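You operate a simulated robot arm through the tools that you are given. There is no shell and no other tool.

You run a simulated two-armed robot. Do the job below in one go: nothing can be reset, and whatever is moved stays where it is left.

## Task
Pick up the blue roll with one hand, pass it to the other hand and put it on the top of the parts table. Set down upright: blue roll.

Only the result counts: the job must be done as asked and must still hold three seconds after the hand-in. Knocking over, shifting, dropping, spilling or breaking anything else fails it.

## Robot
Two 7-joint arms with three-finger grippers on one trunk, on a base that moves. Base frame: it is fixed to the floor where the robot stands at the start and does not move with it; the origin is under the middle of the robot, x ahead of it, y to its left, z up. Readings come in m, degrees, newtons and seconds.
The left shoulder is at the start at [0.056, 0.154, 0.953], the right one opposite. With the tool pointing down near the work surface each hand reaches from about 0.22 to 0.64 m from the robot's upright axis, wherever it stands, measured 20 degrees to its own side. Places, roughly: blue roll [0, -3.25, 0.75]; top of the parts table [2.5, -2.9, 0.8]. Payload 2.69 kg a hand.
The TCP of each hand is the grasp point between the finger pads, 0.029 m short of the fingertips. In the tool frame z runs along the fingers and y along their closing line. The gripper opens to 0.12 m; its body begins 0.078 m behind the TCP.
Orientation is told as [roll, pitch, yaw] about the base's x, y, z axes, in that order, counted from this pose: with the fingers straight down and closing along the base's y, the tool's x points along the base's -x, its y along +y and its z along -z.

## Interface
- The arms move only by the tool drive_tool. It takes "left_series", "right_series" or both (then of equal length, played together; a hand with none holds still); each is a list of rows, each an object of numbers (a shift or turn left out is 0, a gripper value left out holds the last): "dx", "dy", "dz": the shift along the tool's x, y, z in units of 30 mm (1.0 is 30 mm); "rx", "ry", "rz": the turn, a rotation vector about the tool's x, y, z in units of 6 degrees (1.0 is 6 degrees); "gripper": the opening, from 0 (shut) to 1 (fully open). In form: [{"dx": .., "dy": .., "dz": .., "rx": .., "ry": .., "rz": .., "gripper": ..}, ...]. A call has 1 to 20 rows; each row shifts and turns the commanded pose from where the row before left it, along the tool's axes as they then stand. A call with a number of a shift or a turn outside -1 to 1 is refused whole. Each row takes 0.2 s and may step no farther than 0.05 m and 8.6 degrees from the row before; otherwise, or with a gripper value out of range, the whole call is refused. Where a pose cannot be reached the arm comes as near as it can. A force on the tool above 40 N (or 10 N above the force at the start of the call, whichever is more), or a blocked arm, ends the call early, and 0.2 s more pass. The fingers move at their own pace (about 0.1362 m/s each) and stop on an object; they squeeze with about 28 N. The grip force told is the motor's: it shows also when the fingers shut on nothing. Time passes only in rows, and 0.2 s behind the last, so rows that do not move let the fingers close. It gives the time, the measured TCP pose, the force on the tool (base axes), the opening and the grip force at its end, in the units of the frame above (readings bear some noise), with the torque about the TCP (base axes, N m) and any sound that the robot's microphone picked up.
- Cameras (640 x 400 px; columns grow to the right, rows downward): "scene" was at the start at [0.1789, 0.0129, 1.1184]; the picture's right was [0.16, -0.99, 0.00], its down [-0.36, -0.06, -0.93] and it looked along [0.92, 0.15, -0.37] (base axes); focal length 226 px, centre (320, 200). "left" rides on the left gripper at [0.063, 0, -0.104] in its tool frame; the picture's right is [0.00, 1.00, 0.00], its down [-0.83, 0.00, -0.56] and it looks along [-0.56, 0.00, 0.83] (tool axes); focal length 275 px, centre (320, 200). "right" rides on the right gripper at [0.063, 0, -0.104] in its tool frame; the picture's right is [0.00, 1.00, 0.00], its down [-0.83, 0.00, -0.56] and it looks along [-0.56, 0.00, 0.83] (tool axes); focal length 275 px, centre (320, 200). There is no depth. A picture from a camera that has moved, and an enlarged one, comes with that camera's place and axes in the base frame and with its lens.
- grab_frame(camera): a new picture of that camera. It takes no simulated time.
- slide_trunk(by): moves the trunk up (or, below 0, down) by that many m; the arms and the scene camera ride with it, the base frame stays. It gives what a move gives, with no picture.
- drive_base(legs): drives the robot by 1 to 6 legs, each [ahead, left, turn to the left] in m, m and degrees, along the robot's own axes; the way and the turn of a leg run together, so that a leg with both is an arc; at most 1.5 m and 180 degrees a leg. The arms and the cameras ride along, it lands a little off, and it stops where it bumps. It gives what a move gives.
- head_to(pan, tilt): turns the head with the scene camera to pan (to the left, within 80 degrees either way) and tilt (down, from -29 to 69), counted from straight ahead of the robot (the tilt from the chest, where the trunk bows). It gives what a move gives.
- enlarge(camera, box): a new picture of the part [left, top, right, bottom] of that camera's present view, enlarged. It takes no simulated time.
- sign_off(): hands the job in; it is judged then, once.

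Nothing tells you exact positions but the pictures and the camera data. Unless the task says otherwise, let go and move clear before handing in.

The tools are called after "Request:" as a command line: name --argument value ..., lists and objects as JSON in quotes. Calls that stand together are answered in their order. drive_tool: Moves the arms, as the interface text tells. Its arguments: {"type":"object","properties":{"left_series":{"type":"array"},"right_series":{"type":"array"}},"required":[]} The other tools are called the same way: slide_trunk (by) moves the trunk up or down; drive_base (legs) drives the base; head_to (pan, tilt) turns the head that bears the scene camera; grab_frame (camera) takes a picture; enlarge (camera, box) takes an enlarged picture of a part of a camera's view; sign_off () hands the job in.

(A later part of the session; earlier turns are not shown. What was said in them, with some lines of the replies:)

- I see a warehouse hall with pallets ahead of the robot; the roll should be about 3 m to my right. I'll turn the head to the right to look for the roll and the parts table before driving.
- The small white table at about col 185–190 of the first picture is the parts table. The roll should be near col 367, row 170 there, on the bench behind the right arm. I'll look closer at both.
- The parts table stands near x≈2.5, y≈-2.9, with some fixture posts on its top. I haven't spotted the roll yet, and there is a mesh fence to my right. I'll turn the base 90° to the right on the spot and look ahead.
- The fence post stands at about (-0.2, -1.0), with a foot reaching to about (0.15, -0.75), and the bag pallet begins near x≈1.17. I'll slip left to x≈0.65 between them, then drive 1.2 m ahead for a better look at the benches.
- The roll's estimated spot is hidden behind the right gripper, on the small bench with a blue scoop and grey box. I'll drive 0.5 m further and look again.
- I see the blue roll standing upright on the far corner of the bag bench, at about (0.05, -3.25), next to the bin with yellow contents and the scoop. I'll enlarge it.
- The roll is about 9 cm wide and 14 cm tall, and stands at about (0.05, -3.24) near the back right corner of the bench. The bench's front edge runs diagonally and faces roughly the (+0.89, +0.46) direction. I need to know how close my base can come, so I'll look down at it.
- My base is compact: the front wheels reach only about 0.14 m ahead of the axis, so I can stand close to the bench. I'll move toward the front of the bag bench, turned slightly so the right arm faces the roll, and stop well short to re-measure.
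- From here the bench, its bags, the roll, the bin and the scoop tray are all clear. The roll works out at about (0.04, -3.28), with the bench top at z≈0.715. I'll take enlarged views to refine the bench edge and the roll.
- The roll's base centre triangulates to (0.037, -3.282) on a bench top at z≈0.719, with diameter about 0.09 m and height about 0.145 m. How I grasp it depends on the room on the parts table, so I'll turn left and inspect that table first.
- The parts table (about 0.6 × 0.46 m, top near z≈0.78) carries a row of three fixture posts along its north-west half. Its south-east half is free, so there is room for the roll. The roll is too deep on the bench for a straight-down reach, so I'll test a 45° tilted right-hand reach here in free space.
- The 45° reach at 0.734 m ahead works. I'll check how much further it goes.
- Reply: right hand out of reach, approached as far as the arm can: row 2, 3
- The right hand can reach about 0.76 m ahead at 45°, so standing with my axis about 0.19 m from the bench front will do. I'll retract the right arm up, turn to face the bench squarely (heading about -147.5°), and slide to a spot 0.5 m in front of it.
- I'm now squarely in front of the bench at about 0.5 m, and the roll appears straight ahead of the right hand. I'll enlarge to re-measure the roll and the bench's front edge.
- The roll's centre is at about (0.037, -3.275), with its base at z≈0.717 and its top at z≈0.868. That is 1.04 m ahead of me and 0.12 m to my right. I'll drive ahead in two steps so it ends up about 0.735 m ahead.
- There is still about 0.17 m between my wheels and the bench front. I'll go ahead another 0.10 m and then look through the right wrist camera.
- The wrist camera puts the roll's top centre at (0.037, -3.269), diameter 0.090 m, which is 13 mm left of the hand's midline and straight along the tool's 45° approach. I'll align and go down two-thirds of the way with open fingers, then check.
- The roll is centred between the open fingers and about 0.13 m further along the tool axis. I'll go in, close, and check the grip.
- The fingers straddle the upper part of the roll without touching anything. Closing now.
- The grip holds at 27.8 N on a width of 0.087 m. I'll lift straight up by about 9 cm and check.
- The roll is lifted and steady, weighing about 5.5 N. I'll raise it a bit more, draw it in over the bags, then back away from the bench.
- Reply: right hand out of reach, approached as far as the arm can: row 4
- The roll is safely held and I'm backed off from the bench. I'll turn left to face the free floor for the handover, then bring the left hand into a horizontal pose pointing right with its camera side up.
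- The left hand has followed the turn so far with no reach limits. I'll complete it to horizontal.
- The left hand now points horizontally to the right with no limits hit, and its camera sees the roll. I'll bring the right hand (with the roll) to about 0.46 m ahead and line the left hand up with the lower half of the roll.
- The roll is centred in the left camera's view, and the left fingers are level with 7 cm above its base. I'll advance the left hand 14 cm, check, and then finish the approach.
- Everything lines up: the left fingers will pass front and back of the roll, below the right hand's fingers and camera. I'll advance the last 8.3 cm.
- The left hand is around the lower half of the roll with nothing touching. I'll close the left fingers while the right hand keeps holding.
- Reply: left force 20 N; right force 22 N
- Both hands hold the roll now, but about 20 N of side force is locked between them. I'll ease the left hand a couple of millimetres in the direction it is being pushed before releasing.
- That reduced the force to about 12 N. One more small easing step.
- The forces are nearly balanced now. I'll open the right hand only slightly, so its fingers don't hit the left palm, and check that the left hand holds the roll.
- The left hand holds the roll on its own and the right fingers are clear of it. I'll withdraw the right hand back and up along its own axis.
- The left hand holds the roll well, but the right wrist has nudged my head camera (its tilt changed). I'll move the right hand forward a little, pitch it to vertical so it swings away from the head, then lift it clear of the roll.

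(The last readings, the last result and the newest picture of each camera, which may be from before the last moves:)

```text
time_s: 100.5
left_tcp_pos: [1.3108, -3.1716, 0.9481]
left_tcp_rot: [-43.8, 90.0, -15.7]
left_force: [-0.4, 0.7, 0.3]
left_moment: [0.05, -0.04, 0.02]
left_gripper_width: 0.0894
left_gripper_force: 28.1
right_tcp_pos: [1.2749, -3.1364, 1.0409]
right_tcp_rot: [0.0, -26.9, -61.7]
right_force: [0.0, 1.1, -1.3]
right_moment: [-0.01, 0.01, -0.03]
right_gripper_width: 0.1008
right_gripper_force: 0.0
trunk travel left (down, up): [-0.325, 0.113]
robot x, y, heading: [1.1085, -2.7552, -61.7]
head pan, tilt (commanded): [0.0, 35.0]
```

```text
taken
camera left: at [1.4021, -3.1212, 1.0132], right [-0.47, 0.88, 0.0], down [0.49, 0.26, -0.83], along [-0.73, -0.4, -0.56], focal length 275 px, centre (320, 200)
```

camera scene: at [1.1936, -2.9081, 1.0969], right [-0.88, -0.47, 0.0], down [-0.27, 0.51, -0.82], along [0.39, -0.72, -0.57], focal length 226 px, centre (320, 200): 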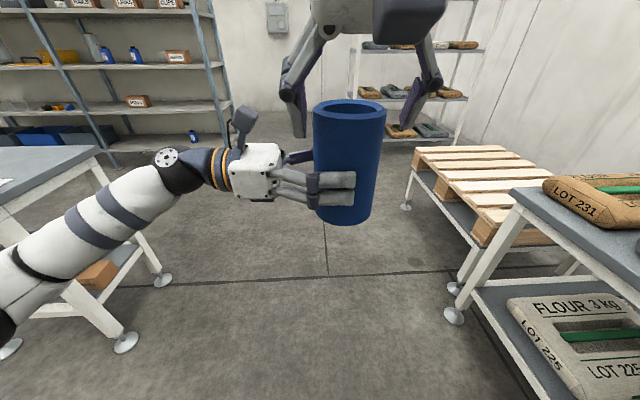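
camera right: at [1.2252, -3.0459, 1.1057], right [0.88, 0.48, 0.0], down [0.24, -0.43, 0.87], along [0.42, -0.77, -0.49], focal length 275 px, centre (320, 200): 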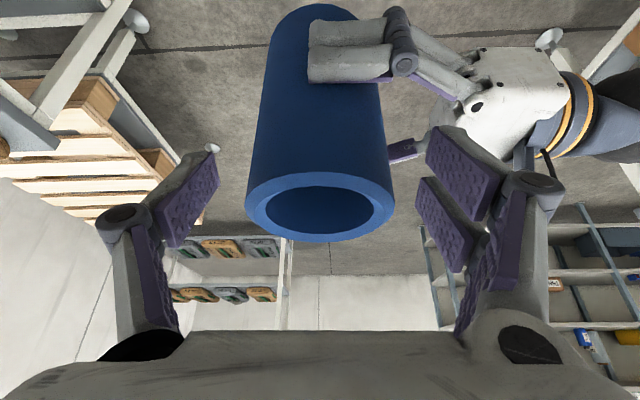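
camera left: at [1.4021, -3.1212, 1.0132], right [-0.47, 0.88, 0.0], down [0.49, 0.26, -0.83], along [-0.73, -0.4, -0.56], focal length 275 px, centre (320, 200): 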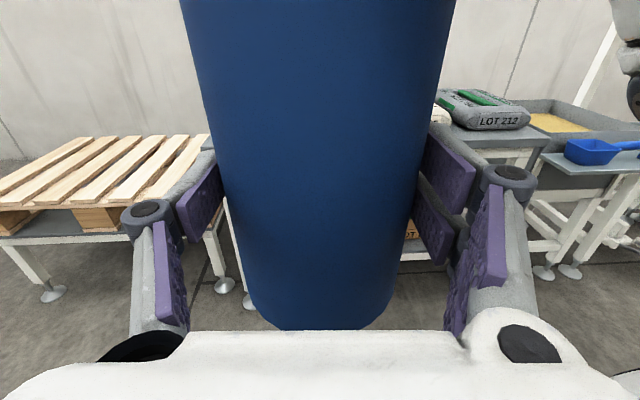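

The head is free again and the left hand's grip is steady. I'll finish pitching the right hand to vertical, lift it above the roll, and move it off to the right.

Request:
drive_tool --right_series '[{"ry": 0.9}, {"ry": 0.9}, {"ry": 0.9}, {"ry": 0.9}, {"ry": 0.9}, {"dz": -0.8}, {"dz": -0.9}, {"dz": -0.9}, {"dz": -0.3, "dy": -0.8}, {"dy": -0.95}, {"dy": -0.95}, {"dy": -0.95}, {"dy": -0.95}, {"dy": -0.95}]'

Request:
grab_frame --camera "scene"

```text
time_s: 103.5
left_tcp_pos: [1.3099, -3.1721, 0.9491]
left_tcp_rot: [-20.5, 90.1, 7.6]
left_force: [-0.8, 0.8, 0.1]
left_moment: [0.03, -0.01, 0.0]
left_gripper_width: 0.0896
left_gripper_force: 27.8
right_tcp_pos: [1.1346, -3.2197, 1.0653]
right_tcp_rot: [0.0, 0.0, -61.7]
right_force: [0.9, -0.4, -0.1]
right_moment: [-0.01, -0.02, 0.0]
right_gripper_width: 0.1006
right_gripper_force: 0.1
right hand out of reach, approached as far as the arm can: row 7, 8, 9, 12, 13, 14
trunk travel left (down, up): [-0.325, 0.113]
robot x, y, heading: [1.1093, -2.7534, -61.8]
head pan, tilt (commanded): [0.0, 35.0]
```

```text
taken
camera scene: at [1.1932, -2.9082, 1.0969], right [-0.88, -0.47, 0.0], down [-0.27, 0.51, -0.82], along [0.39, -0.72, -0.57], focal length 226 px, centre (320, 200)
```

scene: 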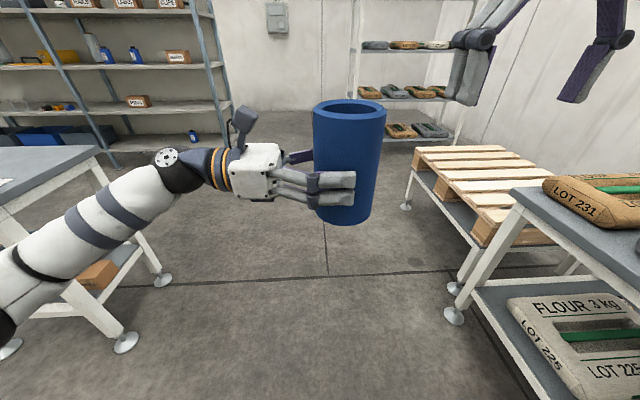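

The left hand holds the roll upright and the right hand is clear. For placing, I want the left hand pointing about 45° forward-right so its body stays off the table, so I'll turn it about the vertical here and draw the right hand in and aside.

Request:
drive_tool --left_series '[{"rx": 0.94}, {"rx": 0.94}, {"rx": 0.94}, {"rx": 0.94}, {"rx": 0.94}, {"rx": 0.94}, {"rx": 0.94}, {"rx": 0.94}]' --right_series '[{"dx": 0.6, "dy": -0.4, "dz": 0.3}, {"dx": 0.6, "dy": -0.4, "dz": 0.3}, {"dx": 0.6, "dy": -0.4, "dz": 0.3}, {"dx": 0.6, "dy": -0.4, "dz": 0.3}, {}, {}, {}, {}]'

Request:
grab_frame --camera "scene"

Request:
grab_frame --camera "left"

```text
time_s: 105.3
left_tcp_pos: [1.303, -3.1689, 0.944]
left_tcp_rot: [-38.5, 88.8, 31.0]
left_force: [0.1, 0.4, -0.9]
left_moment: [0.08, -0.02, -0.03]
left_gripper_width: 0.0892
left_gripper_force: 28.2
left hand out of reach, approached as far as the arm can: row 5
right_tcp_pos: [1.0604, -3.1778, 1.0255]
right_tcp_rot: [0.1, 0.1, -61.8]
right_force: [-0.4, 0.6, 0.3]
right_moment: [-0.02, 0.03, 0.01]
right_gripper_width: 0.1008
right_gripper_force: 0.0
right hand out of reach, approached as far as the arm can: row 4
trunk travel left (down, up): [-0.325, 0.113]
robot x, y, heading: [1.114, -2.7506, -61.7]
head pan, tilt (commanded): [0.0, 35.0]
```

```text
taken
camera scene: at [1.1934, -2.908, 1.0969], right [-0.88, -0.47, 0.0], down [-0.27, 0.51, -0.82], along [0.39, -0.72, -0.57], focal length 226 px, centre (320, 200)
```

scene: 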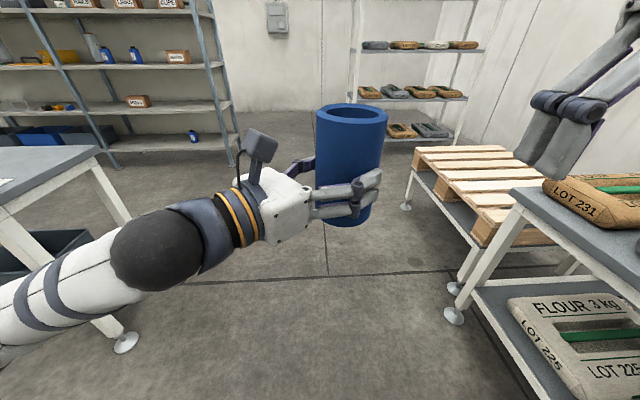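

```text
taken
camera left: at [1.3383, -3.0715, 1.0103], right [-0.94, 0.35, -0.02], down [0.21, 0.53, -0.82], along [-0.28, -0.77, -0.57], focal length 275 px, centre (320, 200)
```

left: 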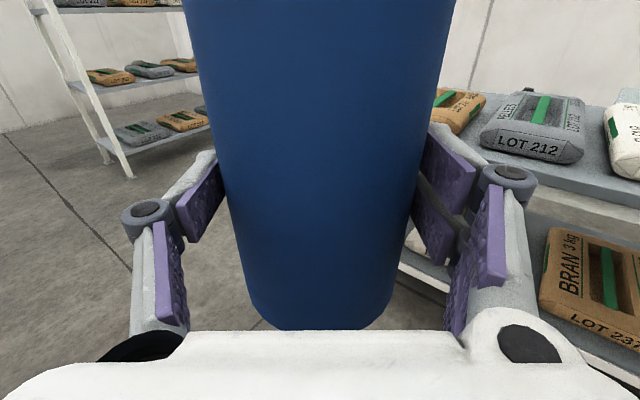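

The left hand has turned about 42° but is near its joint limit close to my body. I'll extend it forward by about 10 cm so it can settle in the commanded pose.

Request:
drive_tool --left_series '[{"dz": 0.6, "dy": -0.6}, {"dz": 0.6, "dy": -0.6}, {"dz": 0.6, "dy": -0.6}, {"dz": 0.6, "dy": -0.6}, {}]'

Request:
grab_frame --camera "scene"

Request:
grab_frame --camera "left"

```text
time_s: 106.5
left_tcp_pos: [1.3463, -3.2625, 0.9449]
left_tcp_rot: [-38.7, 88.7, 30.5]
left_force: [0.3, 0.3, -0.6]
left_moment: [0.11, -0.03, 0.0]
left_gripper_width: 0.0894
left_gripper_force: 27.9
right_tcp_pos: [1.0616, -3.1788, 1.0258]
right_tcp_rot: [0.1, 0.1, -61.9]
right_force: [0.7, 0.7, 0.3]
right_moment: [0.02, -0.01, -0.01]
right_gripper_width: 0.101
right_gripper_force: 0.1
trunk travel left (down, up): [-0.325, 0.113]
robot x, y, heading: [1.1114, -2.7508, -62.2]
head pan, tilt (commanded): [0.0, 35.0]
```

```text
taken
camera scene: at [1.1935, -2.908, 1.0969], right [-0.88, -0.47, 0.0], down [-0.27, 0.51, -0.82], along [0.39, -0.72, -0.57], focal length 226 px, centre (320, 200)
```

scene: 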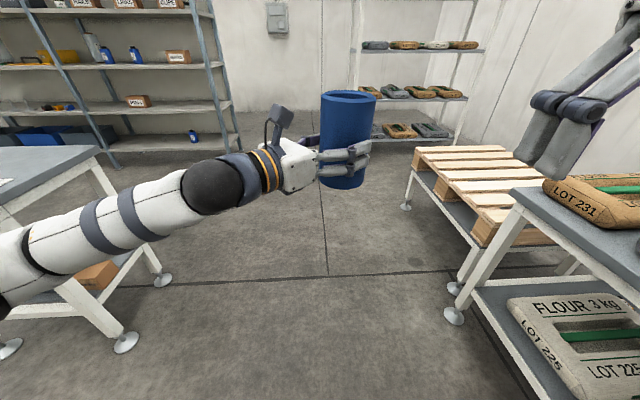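

```text
taken
camera left: at [1.382, -3.1648, 1.0108], right [-0.93, 0.35, -0.02], down [0.22, 0.53, -0.82], along [-0.28, -0.77, -0.57], focal length 275 px, centre (320, 200)
```

left: 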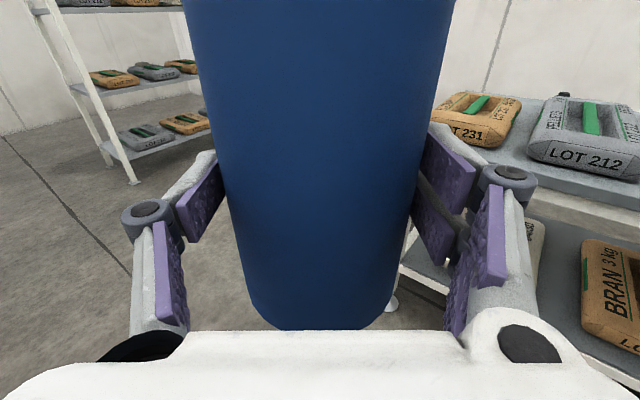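

The left hand is 1.3° out of plumb because of the joint limit it met. I'll correct that tilt and back off the turn slightly, then check the orientation again.

Request:
drive_tool --left_series '[{"rx": -0.3, "ry": 0.169, "rz": -0.136}, {}]'

Request:
grab_frame --camera "left"

```text
time_s: 107.1
left_tcp_pos: [1.3449, -3.262, 0.9442]
left_tcp_rot: [101.4, 90.0, 168.8]
left_force: [0.8, -0.3, 0.6]
left_moment: [0.08, 0.03, -0.02]
left_gripper_width: 0.0894
left_gripper_force: 27.3
right_tcp_pos: [1.0617, -3.1775, 1.0262]
right_tcp_rot: [0.1, 0.0, -61.8]
right_force: [-0.3, 0.2, -0.6]
right_moment: [-0.02, 0.02, 0.01]
right_gripper_width: 0.1008
right_gripper_force: 0.1
trunk travel left (down, up): [-0.325, 0.113]
robot x, y, heading: [1.1072, -2.7496, -61.6]
head pan, tilt (commanded): [0.0, 35.0]
```

```text
taken
camera left: at [1.3857, -3.1651, 1.0084], right [-0.92, 0.38, 0.0], down [0.22, 0.51, -0.83], along [-0.32, -0.77, -0.56], focal length 275 px, centre (320, 200)
```

left: 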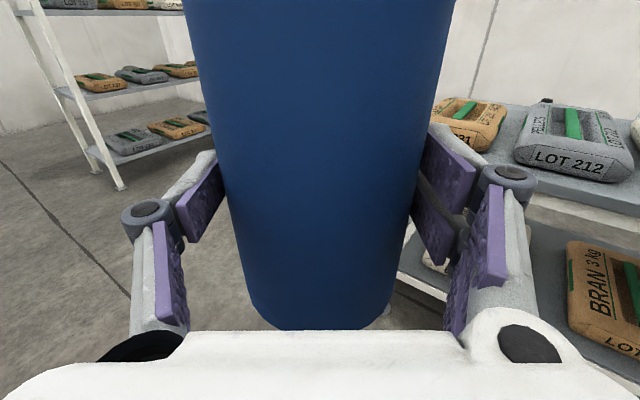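

The left hand is plumb again, holding the roll 0.57 m ahead of me. I'll drive ahead 1.0 m down the open aisle, then turn to heading 73° so I face the free south corner of the parts table, and look at the table before moving closer.

Request:
drive_base --legs '[[1.0, 0, 0]]'

Request:
drive_base --legs '[[0, 0, 135]]'

Request:
head_to --pan -45 --tilt 20

Request:
grab_frame --camera "scene"

Request:
grab_frame --camera "left"

```text
time_s: 112.3
left_tcp_pos: [1.798, -4.1441, 0.9439]
left_tcp_rot: [68.0, 90.0, 134.4]
left_force: [0.6, 1.0, -0.5]
left_moment: [0.07, -0.03, 0.0]
left_gripper_width: 0.0894
left_gripper_force: 27.8
right_tcp_pos: [1.5139, -4.0563, 1.0255]
right_tcp_rot: [0.0, 0.1, -62.7]
right_force: [0.3, 0.5, -0.5]
right_moment: [-0.02, 0.03, 0.03]
right_gripper_width: 0.1011
right_gripper_force: 0.0
trunk travel left (down, up): [-0.325, 0.113]
robot x, y, heading: [1.5714, -3.6316, -62.7]
head pan, tilt (commanded): [0.0, 35.0]
```

```text
time_s: 118.2
left_tcp_pos: [1.7777, -3.1073, 0.9438]
left_tcp_rot: [63.7, 89.9, -95.2]
left_force: [0.5, -0.2, -0.3]
left_moment: [-0.03, 0.11, 0.02]
left_gripper_width: 0.0896
left_gripper_force: 27.9
right_tcp_pos: [1.9124, -3.3718, 1.0265]
right_tcp_rot: [0.1, -0.1, 71.8]
right_force: [-0.3, 0.6, -0.4]
right_moment: [-0.03, 0.01, -0.01]
right_gripper_width: 0.1008
right_gripper_force: 0.1
trunk travel left (down, up): [-0.325, 0.113]
robot x, y, heading: [1.5669, -3.6328, 71.7]
head pan, tilt (commanded): [0.0, 35.0]
```

```text
time_s: 119.4
left_tcp_pos: [1.7771, -3.1091, 0.9437]
left_tcp_rot: [56.2, 89.8, -102.7]
left_force: [-0.8, -0.4, 0.6]
left_moment: [-0.03, 0.07, 0.01]
left_gripper_width: 0.0895
left_gripper_force: 27.9
right_tcp_pos: [1.9135, -3.372, 1.0272]
right_tcp_rot: [0.1, 0.0, 71.8]
right_force: [0.3, -0.1, -0.7]
right_moment: [0.0, -0.01, 0.0]
right_gripper_width: 0.1008
right_gripper_force: 0.0
trunk travel left (down, up): [-0.325, 0.113]
robot x, y, heading: [1.568, -3.6315, 71.8]
head pan, tilt (commanded): [-45.0, 20.0]
```

```text
taken
camera scene: at [1.682, -3.5075, 1.1207], right [0.45, -0.89, 0.0], down [-0.31, -0.15, -0.94], along [0.84, 0.42, -0.34], focal length 226 px, centre (320, 200)
```

scene: 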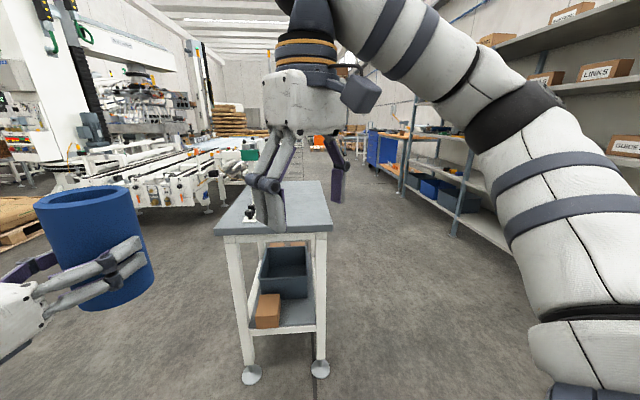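

```text
taken
camera left: at [1.6802, -3.1461, 1.0082], right [0.36, -0.93, 0.0], down [-0.52, -0.2, -0.83], along [0.77, 0.3, -0.56], focal length 275 px, centre (320, 200)
```

left: 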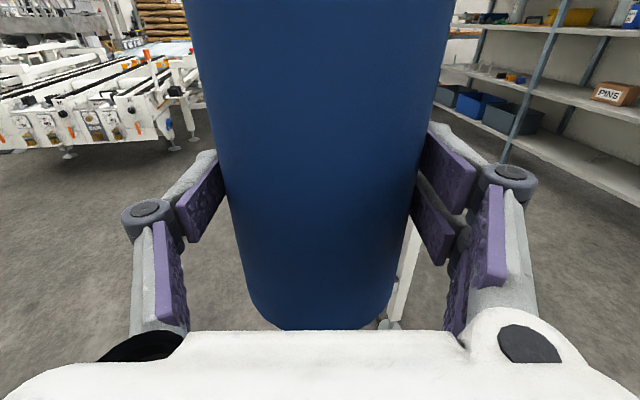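

The table top now triangulates to z≈0.768, with its near corners at about (2.12, -2.89) and (2.32, -3.23). The free strip beside the fixtures lies on the right side. The roll's base is at z≈0.875, so it can pass over the table. I'll move most of the way to the right and re-measure.

Request:
drive_base --legs '[[0.12, -0.38, 0]]'

Request:
head_to --pan -25 --tilt 30

Request:
grab_frame --camera "scene"

Request:
grab_frame --camera "right"

```text
time_s: 122.8
left_tcp_pos: [2.1791, -3.1141, 0.9444]
left_tcp_rot: [46.2, 89.9, -113.1]
left_force: [0.5, -0.2, 0.1]
left_moment: [-0.05, 0.07, 0.01]
left_gripper_width: 0.0891
left_gripper_force: 27.8
right_tcp_pos: [2.3137, -3.378, 1.0268]
right_tcp_rot: [0.1, 0.0, 71.7]
right_force: [-0.1, -0.2, 0.1]
right_moment: [-0.01, 0.01, -0.01]
right_gripper_width: 0.1007
right_gripper_force: 0.0
trunk travel left (down, up): [-0.325, 0.113]
robot x, y, heading: [1.9751, -3.634, 71.7]
head pan, tilt (commanded): [-45.0, 20.0]
```

```text
time_s: 123.7
left_tcp_pos: [2.1794, -3.1142, 0.943]
left_tcp_rot: [47.0, 89.9, -111.9]
left_force: [0.3, -0.7, 1.0]
left_moment: [-0.04, 0.1, 0.0]
left_gripper_width: 0.0894
left_gripper_force: 28.0
right_tcp_pos: [2.3145, -3.378, 1.0259]
right_tcp_rot: [0.0, 0.0, 71.6]
right_force: [0.1, 1.0, 1.3]
right_moment: [0.0, -0.01, 0.03]
right_gripper_width: 0.1008
right_gripper_force: 0.0
trunk travel left (down, up): [-0.325, 0.113]
robot x, y, heading: [1.9699, -3.6338, 71.5]
head pan, tilt (commanded): [-25.0, 30.0]
```

```text
taken
camera scene: at [2.062, -3.4887, 1.1047], right [0.73, -0.69, 0.0], down [-0.34, -0.36, -0.87], along [0.59, 0.63, -0.5], focal length 226 px, centre (320, 200)
```

scene: 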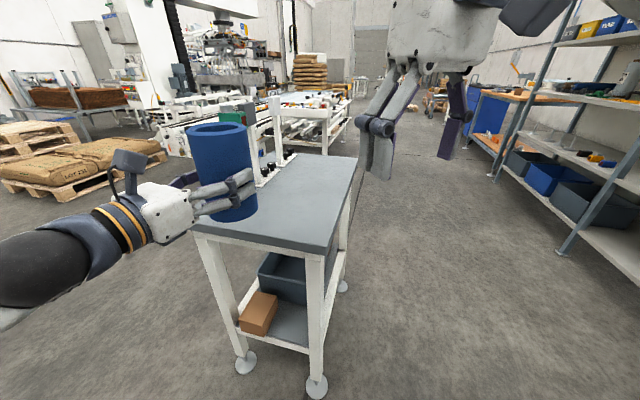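

```text
taken
camera right: at [2.2946, -3.4384, 1.1298], right [-0.95, 0.31, 0.0], down [0.26, 0.79, 0.56], along [0.17, 0.53, -0.83], focal length 275 px, centre (320, 200)
```

right: 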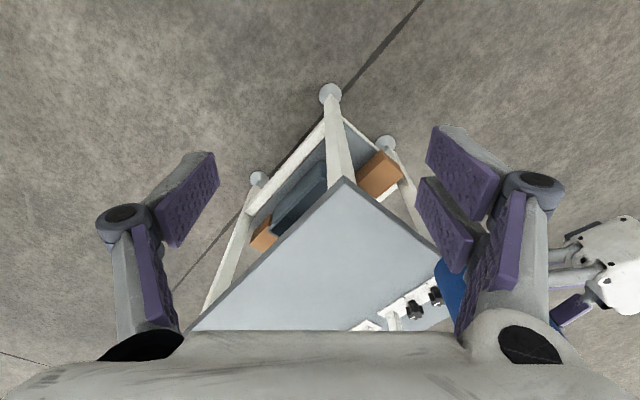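

The right wrist camera shows the table corner at (2.323, -3.233) and the fixture knobs about 0.29 m in from the right-hand edge, so the strip beside them is free. The roll must move 0.157 m further, so I'll make that base move and re-check.

Request:
drive_base --legs '[[0.066, -0.142, 0]]'

Request:
grab_frame --camera "scene"

Request:
grab_frame --camera "right"

Request:
grab_frame --camera "left"

```text
time_s: 125.4
left_tcp_pos: [2.3345, -3.0961, 0.945]
left_tcp_rot: [37.6, 89.9, -121.6]
left_force: [-0.1, 0.1, -0.2]
left_moment: [-0.02, 0.06, 0.06]
left_gripper_width: 0.0894
left_gripper_force: 28.1
right_tcp_pos: [2.4682, -3.3595, 1.0265]
right_tcp_rot: [0.2, 0.1, 71.6]
right_force: [-0.1, 0.2, 0.0]
right_moment: [0.03, 0.02, -0.01]
right_gripper_width: 0.1009
right_gripper_force: 0.0
trunk travel left (down, up): [-0.325, 0.113]
robot x, y, heading: [2.1266, -3.6194, 71.7]
head pan, tilt (commanded): [-25.0, 30.0]
```

```text
taken
camera scene: at [2.2158, -3.4708, 1.1046], right [0.73, -0.69, 0.0], down [-0.34, -0.36, -0.87], along [0.59, 0.63, -0.5], focal length 226 px, centre (320, 200)
```

scene: 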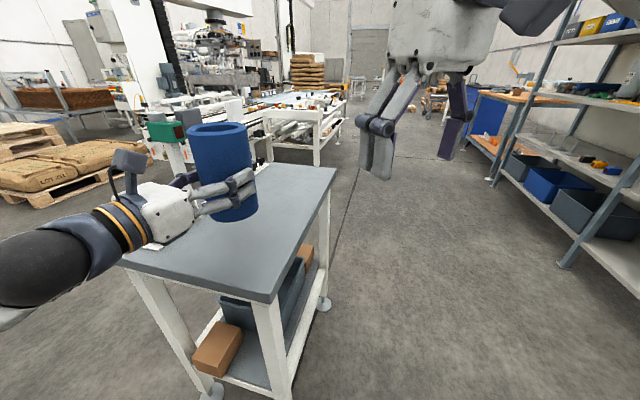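

```text
taken
camera right: at [2.4484, -3.421, 1.1297], right [-0.95, 0.31, 0.0], down [0.26, 0.79, 0.56], along [0.17, 0.53, -0.83], focal length 275 px, centre (320, 200)
```

right: 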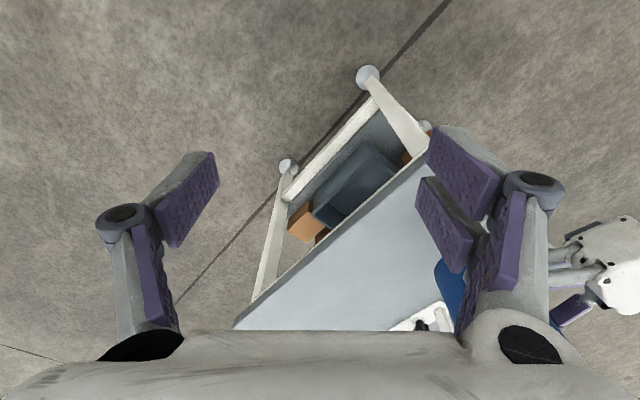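

```text
taken
camera left: at [2.2365, -3.1333, 1.008], right [0.36, -0.93, 0.0], down [-0.52, -0.2, -0.83], along [0.78, 0.3, -0.56], focal length 275 px, centre (320, 200)
```

left: 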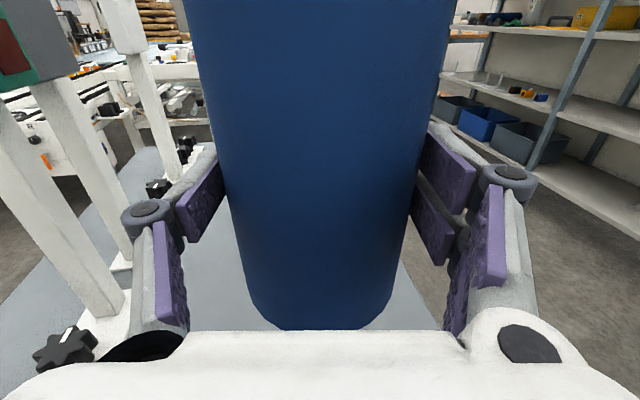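

The roll now hangs over the free strip, about 9 cm from the near edge and 11 cm from the right edge, and 0.2 m from the nearest fixture post. Its base should be about 0.108 m above the table top. I'll lower the trunk 8 cm first, keeping the arm's pose, and look again.

Request:
slide_trunk --by -0.08

Request:
head_to --pan -15 --tilt 30

Request:
grab_frame --camera "scene"

Request:
enlarge --camera "scene" --box '[120, 120, 360, 300]'

Request:
grab_frame --camera "left"

```text
time_s: 126.6
left_tcp_pos: [2.3331, -3.0956, 0.8643]
left_tcp_rot: [63.7, 90.1, -95.4]
left_force: [-0.6, 0.0, 0.7]
left_moment: [-0.02, 0.08, 0.02]
left_gripper_width: 0.0892
left_gripper_force: 28.3
right_tcp_pos: [2.4732, -3.3444, 0.9212]
right_tcp_rot: [0.2, 5.3, 71.5]
right_force: [0.7, 0.3, 0.1]
right_moment: [-0.01, 0.0, 0.0]
right_gripper_width: 0.1007
right_gripper_force: 0.1
trunk travel left (down, up): [-0.245, 0.193]
robot x, y, heading: [2.1239, -3.6222, 71.8]
head pan, tilt (commanded): [-25.0, 30.0]
```

```text
time_s: 127.3
left_tcp_pos: [2.334, -3.0962, 0.8639]
left_tcp_rot: [45.9, 89.9, -113.2]
left_force: [-0.3, 0.6, 0.2]
left_moment: [-0.04, 0.08, -0.02]
left_gripper_width: 0.0897
left_gripper_force: 27.7
right_tcp_pos: [2.4736, -3.3431, 0.9205]
right_tcp_rot: [0.2, 5.4, 71.6]
right_force: [-1.1, 0.0, 0.0]
right_moment: [0.03, 0.0, 0.01]
right_gripper_width: 0.1007
right_gripper_force: 0.0
trunk travel left (down, up): [-0.245, 0.193]
robot x, y, heading: [2.1271, -3.6184, 71.6]
head pan, tilt (commanded): [-15.0, 30.0]
```

```text
taken
camera scene: at [2.2095, -3.442, 1.0242], right [0.83, -0.55, 0.0], down [-0.28, -0.42, -0.87], along [0.48, 0.72, -0.5], focal length 226 px, centre (320, 200)
```

scene: 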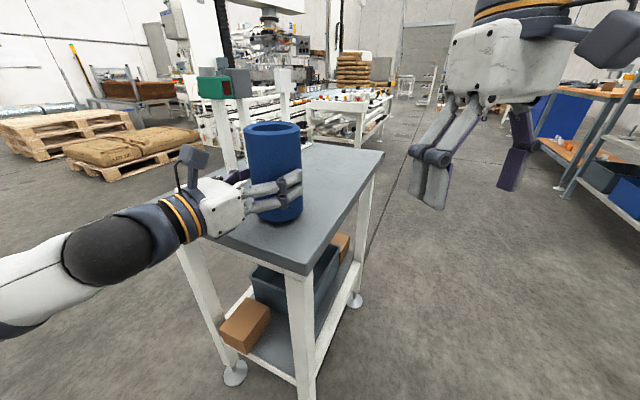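

```text
2.22 times, centred on (240, 210) of scene
camera zoom: at [2.2095, -3.442, 1.0242], right [0.83, -0.55, 0.0], down [-0.28, -0.42, -0.87], along [0.48, 0.72, -0.5], focal length 501 px, centre (498, 178)
```

zoom: 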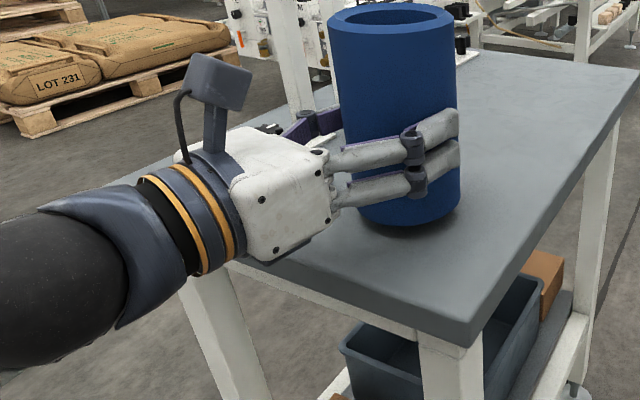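

```text
taken
camera left: at [2.2362, -3.1333, 0.928], right [0.36, -0.93, 0.0], down [-0.52, -0.2, -0.83], along [0.78, 0.3, -0.56], focal length 275 px, centre (320, 200)
```

left: 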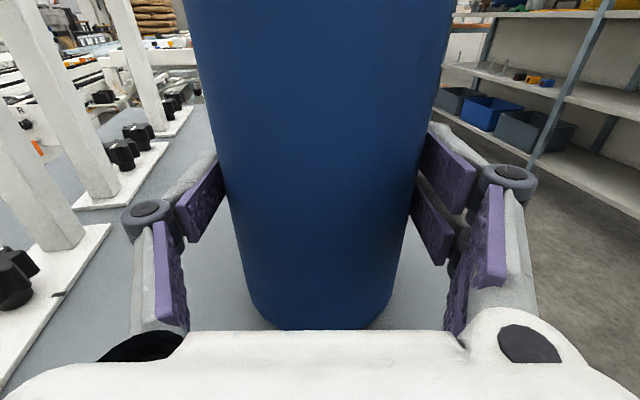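

The left arm came straight down 8 cm. The roll's base is now at z≈0.794, about 2.5 cm above the table. I'll go down 1.8 cm with the arm, then in small steps while watching the force.

Request:
drive_tool --left_series '[{"dx": -0.2}, {"dx": -0.2}, {"dx": -0.2}, {}]'

Request:
enlarge --camera "scene" --box '[200, 140, 360, 260]'

```text
time_s: 128.3
left_tcp_pos: [2.3345, -3.097, 0.8481]
left_tcp_rot: [-165.8, 89.7, 35.0]
left_force: [2.5, 5.1, 13.6]
left_moment: [-0.1, -0.98, 0.24]
left_gripper_width: 0.0895
left_gripper_force: 27.6
right_tcp_pos: [2.4732, -3.3438, 0.9207]
right_tcp_rot: [0.2, 5.2, 71.5]
right_force: [-0.3, -0.7, -0.2]
right_moment: [0.01, 0.0, -0.01]
right_gripper_width: 0.1009
right_gripper_force: 0.1
trunk travel left (down, up): [-0.245, 0.193]
robot x, y, heading: [2.1252, -3.6177, 71.5]
head pan, tilt (commanded): [-15.0, 30.0]
```

```text
3.33 times, centred on (280, 200) of scene
camera zoom: at [2.2091, -3.4426, 1.0245], right [0.83, -0.55, 0.0], down [-0.28, -0.42, -0.87], along [0.48, 0.72, -0.5], focal length 752 px, centre (453, 200)
```

zoom: 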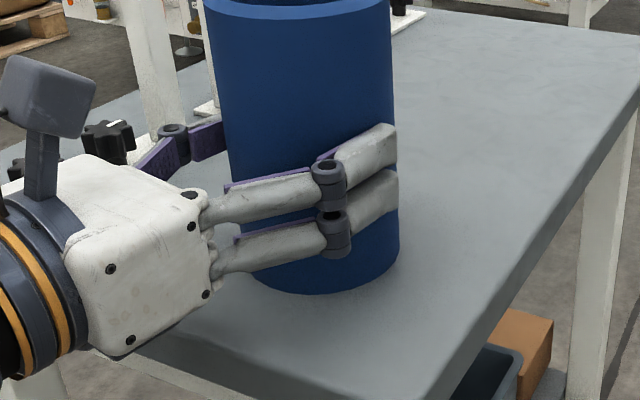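

The table force reads 13.6 N upward, and the moment places the contact under the roll's bottom rim on one side. So the roll is down and maybe very slightly tilted. I'll enlarge to check how upright it is before letting go.

Request:
enlarge --camera "scene" --box '[230, 110, 320, 240]'

Request:
grab_frame --camera "left"

Request:
grab_frame --camera "right"

```text
3.08 times, centred on (275, 175) of scene
camera zoom: at [2.2091, -3.4426, 1.0245], right [0.83, -0.55, 0.0], down [-0.28, -0.42, -0.87], along [0.48, 0.72, -0.5], focal length 694 px, centre (458, 277)
```

zoom: 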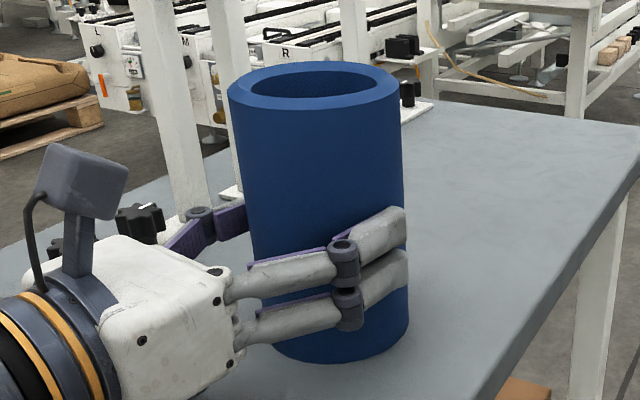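

```text
taken
camera left: at [2.2359, -3.134, 0.9129], right [0.36, -0.93, -0.01], down [-0.52, -0.19, -0.83], along [0.78, 0.3, -0.55], focal length 275 px, centre (320, 200)
```

left: 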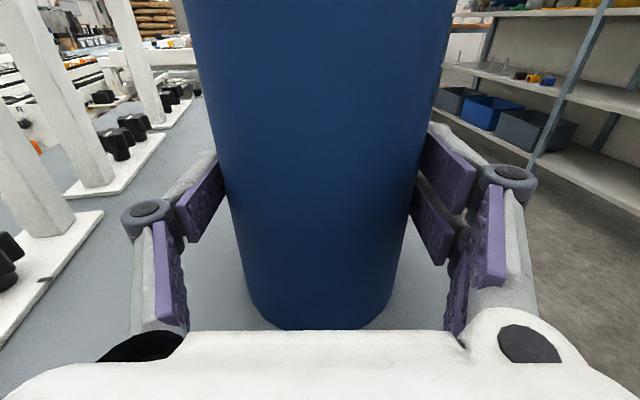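

```text
taken
camera right: at [2.4561, -3.3955, 1.0297], right [-0.95, 0.31, 0.0], down [0.28, 0.83, 0.48], along [0.15, 0.46, -0.88], focal length 275 px, centre (320, 200)
```

right: 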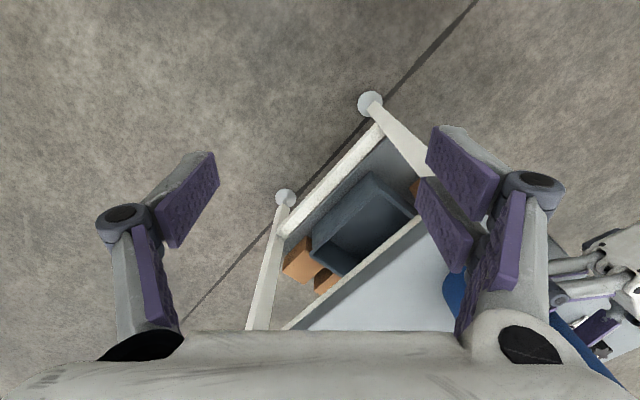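

The roll is upright to within about a degree. I'll relieve about 1 mm of the pressing, then open the left hand only slightly and check that the roll stands by itself.

Request:
drive_tool --left_series '[{"dx": 0.03}, {}, {"gripper": 0.76}, {"gripper": 0.8}, {"gripper": 0.86}, {"gripper": 0.86}]'

Request:
enlarge --camera "scene" --box '[230, 110, 320, 240]'

Request:
grab_frame --camera "left"

```text
time_s: 129.7
left_tcp_pos: [2.3344, -3.0962, 0.8468]
left_tcp_rot: [45.9, 89.9, -113.3]
left_force: [0.1, 1.3, 0.2]
left_moment: [0.02, -0.03, 0.02]
left_gripper_width: 0.1031
left_gripper_force: 0.1
right_tcp_pos: [2.474, -3.3443, 0.9205]
right_tcp_rot: [0.2, 5.3, 71.6]
right_force: [-0.3, -0.6, 0.2]
right_moment: [0.06, -0.02, 0.0]
right_gripper_width: 0.1008
right_gripper_force: 0.1
trunk travel left (down, up): [-0.245, 0.193]
robot x, y, heading: [2.1254, -3.6168, 71.5]
head pan, tilt (commanded): [-15.0, 30.0]
```

```text
3.08 times, centred on (275, 175) of scene
camera zoom: at [2.2093, -3.4423, 1.0242], right [0.83, -0.55, 0.0], down [-0.28, -0.42, -0.87], along [0.48, 0.72, -0.5], focal length 694 px, centre (458, 277)
```

zoom: 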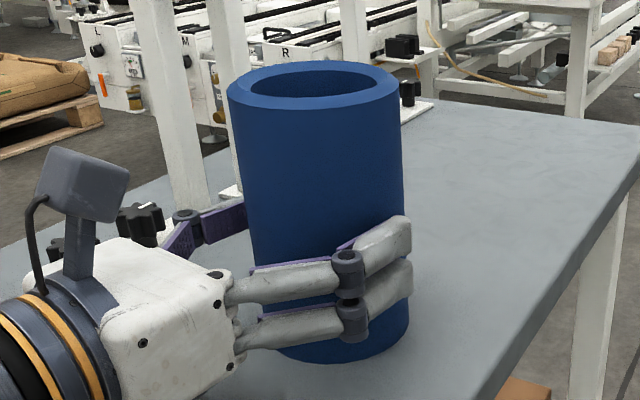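

```text
taken
camera left: at [2.2362, -3.1337, 0.9112], right [0.36, -0.93, 0.0], down [-0.52, -0.2, -0.83], along [0.78, 0.3, -0.56], focal length 275 px, centre (320, 200)
```

left: 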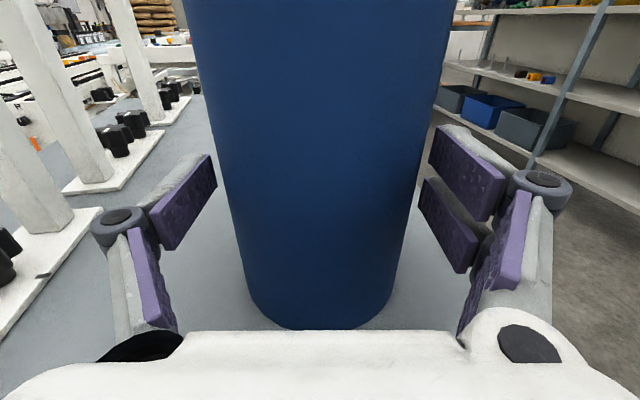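

The roll stands by itself on the table with the left fingers open around it. I'll open them a little more for clearance and retreat slowly straight back along the hand's axis.

Request:
drive_tool --left_series '[{"gripper": 0.95}, {"dz": -0.4}, {"dz": -0.6}, {"dz": -0.6}]'

Request:
enlarge --camera "scene" --box '[200, 100, 340, 240]'

Request:
grab_frame --camera "left"

```text
time_s: 130.7
left_tcp_pos: [2.2895, -3.1127, 0.8472]
left_tcp_rot: [51.7, 90.0, -107.5]
left_force: [-0.2, -0.7, -0.4]
left_moment: [0.0, 0.0, -0.01]
left_gripper_width: 0.114
left_gripper_force: 0.1
right_tcp_pos: [2.474, -3.3438, 0.9209]
right_tcp_rot: [0.0, 5.3, 71.7]
right_force: [-0.7, -0.2, 0.0]
right_moment: [0.03, 0.02, 0.0]
right_gripper_width: 0.1007
right_gripper_force: 0.0
trunk travel left (down, up): [-0.245, 0.193]
robot x, y, heading: [2.1227, -3.6168, 71.4]
head pan, tilt (commanded): [-15.0, 30.0]
```

```text
2.86 times, centred on (270, 170) of scene
camera zoom: at [2.2092, -3.4423, 1.0242], right [0.83, -0.55, 0.0], down [-0.28, -0.42, -0.87], along [0.48, 0.72, -0.5], focal length 644 px, centre (463, 286)
```

zoom: 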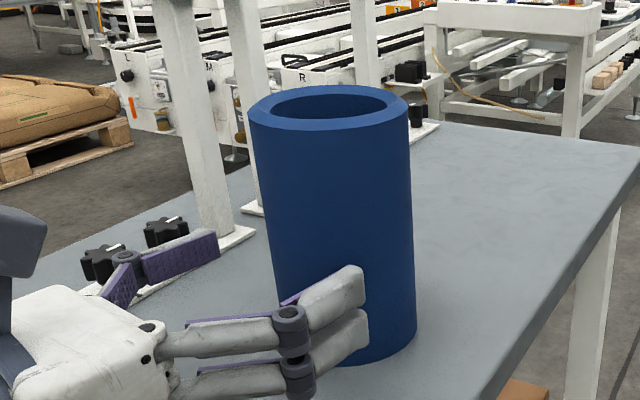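

```text
taken
camera left: at [2.1922, -3.1507, 0.9115], right [0.36, -0.93, 0.0], down [-0.52, -0.19, -0.83], along [0.78, 0.3, -0.56], focal length 275 px, centre (320, 200)
```

left: 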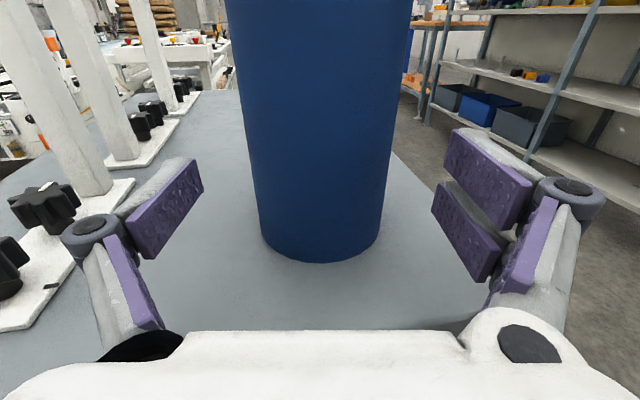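

The roll stands untouched. I'll keep withdrawing the left hand along its axis, clear of the table.

Request:
drive_tool --left_series '[{"dz": -0.7}, {"dz": -0.7}, {"dz": -0.7}, {"dz": -0.7}]'

Request:
grab_frame --camera "left"

Request:
grab_frame --camera "scene"

```text
time_s: 131.7
left_tcp_pos: [2.211, -3.1438, 0.8466]
left_tcp_rot: [28.4, 90.0, -130.8]
left_force: [0.4, -0.4, -0.1]
left_moment: [-0.01, 0.01, 0.02]
left_gripper_width: 0.1142
left_gripper_force: 0.1
right_tcp_pos: [2.4734, -3.3435, 0.9212]
right_tcp_rot: [0.1, 5.3, 71.6]
right_force: [-0.3, 0.2, 0.2]
right_moment: [0.02, -0.03, 0.01]
right_gripper_width: 0.1009
right_gripper_force: 0.0
trunk travel left (down, up): [-0.245, 0.193]
robot x, y, heading: [2.1251, -3.6169, 71.4]
head pan, tilt (commanded): [-15.0, 30.0]
```

```text
taken
camera left: at [2.1128, -3.1813, 0.9111], right [0.36, -0.93, 0.0], down [-0.52, -0.19, -0.83], along [0.78, 0.3, -0.56], focal length 275 px, centre (320, 200)
```

left: 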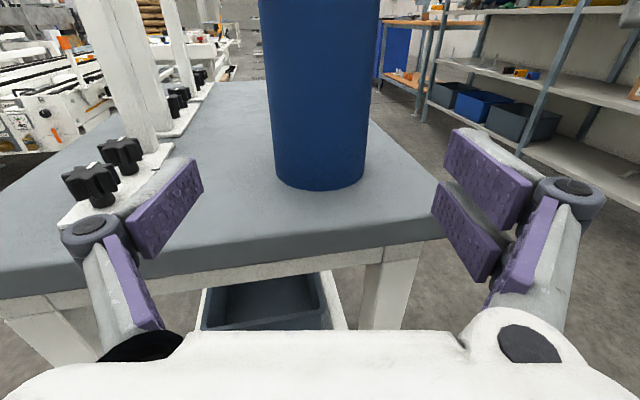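

```text
taken
camera scene: at [2.2092, -3.4424, 1.0243], right [0.83, -0.55, 0.0], down [-0.28, -0.42, -0.87], along [0.48, 0.72, -0.5], focal length 226 px, centre (320, 200)
```

scene: 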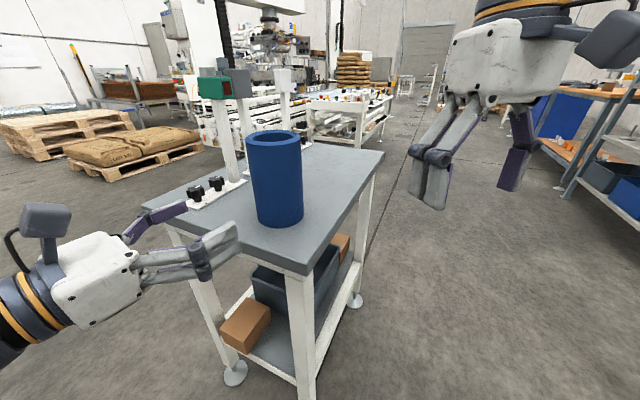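

The roll stands upright on the table and the left hand is off the table edge. I'll slide the base a little to the left, away from the table, and take a last look.

Request:
drive_base --legs '[[-0.03, 0.2, 0]]'

Request:
head_to --pan -35 --tilt 25

Request:
grab_frame --camera "scene"

Request:
enlarge --camera "scene" --box '[200, 100, 400, 260]'

```text
time_s: 133.8
left_tcp_pos: [2.015, -3.1084, 0.8474]
left_tcp_rot: [57.6, 89.9, -101.7]
left_force: [-0.1, -0.2, 0.9]
left_moment: [0.03, 0.0, 0.0]
left_gripper_width: 0.1139
left_gripper_force: 0.0
right_tcp_pos: [2.2765, -3.3108, 0.9209]
right_tcp_rot: [0.2, 5.4, 71.4]
right_force: [0.1, 0.1, -0.4]
right_moment: [-0.01, 0.0, -0.01]
right_gripper_width: 0.1008
right_gripper_force: 0.1
trunk travel left (down, up): [-0.245, 0.193]
robot x, y, heading: [1.9302, -3.5853, 71.4]
head pan, tilt (commanded): [-15.0, 30.0]
```

```text
time_s: 134.7
left_tcp_pos: [2.0135, -3.1101, 0.847]
left_tcp_rot: [42.3, 89.9, -117.0]
left_force: [0.3, 0.0, -0.1]
left_moment: [-0.03, 0.01, 0.01]
left_gripper_width: 0.1141
left_gripper_force: 0.1
right_tcp_pos: [2.2767, -3.3098, 0.92]
right_tcp_rot: [0.1, 5.3, 71.4]
right_force: [0.6, 0.0, -0.3]
right_moment: [-0.02, 0.01, 0.01]
right_gripper_width: 0.1007
right_gripper_force: 0.2
trunk travel left (down, up): [-0.245, 0.193]
robot x, y, heading: [1.9265, -3.5817, 71.4]
head pan, tilt (commanded): [-35.0, 25.0]
```

```text
taken
camera scene: at [2.0367, -3.4284, 1.0322], right [0.59, -0.8, 0.0], down [-0.34, -0.25, -0.91], along [0.73, 0.54, -0.42], focal length 226 px, centre (320, 200)
```

scene: 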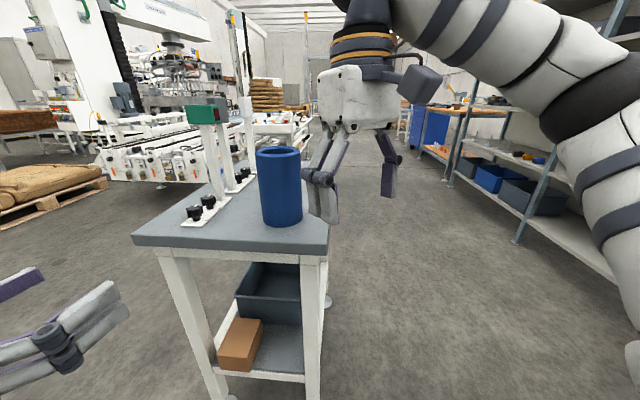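

```text
2.50 times, centred on (300, 180) of scene
camera zoom: at [2.0367, -3.4284, 1.0322], right [0.59, -0.8, 0.0], down [-0.34, -0.25, -0.91], along [0.73, 0.54, -0.42], focal length 564 px, centre (370, 250)
```

zoom: 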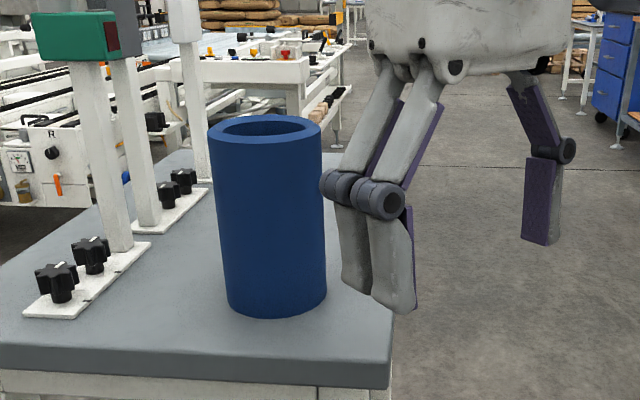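

The roll stands upright and free on the parts table, well inside its edges, with the fixtures untouched. My right hand still hangs near the table corner, so I'll back off a little more before handing in.

Request:
drive_base --legs '[[-0.12, 0.08, 0]]'

Request:
enlarge --camera "scene" --box '[200, 100, 440, 280]'

```text
time_s: 136.0
left_tcp_pos: [1.9, -3.1961, 0.8467]
left_tcp_rot: [66.1, 90.0, -93.3]
left_force: [-0.6, 0.2, -0.3]
left_moment: [-0.02, 0.0, 0.02]
left_gripper_width: 0.1138
left_gripper_force: 0.0
right_tcp_pos: [2.1611, -3.3965, 0.9201]
right_tcp_rot: [0.2, 5.2, 71.5]
right_force: [-1.2, 0.5, 0.4]
right_moment: [0.04, 0.01, -0.01]
right_gripper_width: 0.1008
right_gripper_force: 0.2
trunk travel left (down, up): [-0.245, 0.193]
robot x, y, heading: [1.8122, -3.6736, 71.5]
head pan, tilt (commanded): [-35.0, 25.0]
```

```text
2.22 times, centred on (320, 190) of scene
camera zoom: at [1.9219, -3.5144, 1.0323], right [0.59, -0.8, 0.0], down [-0.34, -0.25, -0.91], along [0.73, 0.54, -0.42], focal length 501 px, centre (320, 222)
```

zoom: 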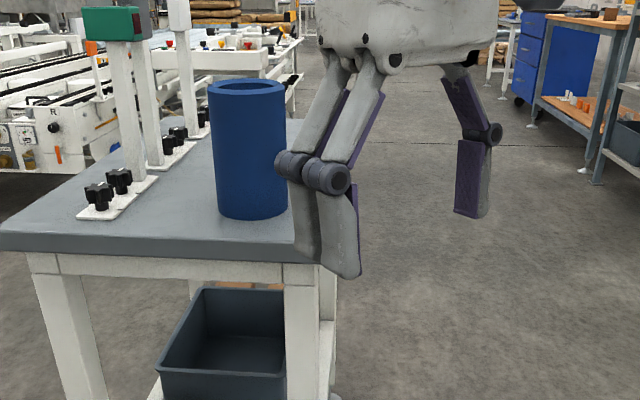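

The blue roll stands upright on the parts table and both hands are empty and clear of it. I'm handing the job in.

Request:
sign_off

```text
The job is handed in.
```

The blue roll is standing upright on the top of the parts table. I picked it up with the right hand, passed it to the left hand in mid-air, and set it down with the left.

It sits in the free strip beside the fixture posts, about 9 cm in from the near edge and 11 cm in from the right edge. I saw nothing else moved or touched on either table. Both hands let go and backed off before I handed the job in.

While drawing back after the pass, the right wrist briefly nudged my own head camera. It settled back, and neither the roll nor the left hand's grip was affected.
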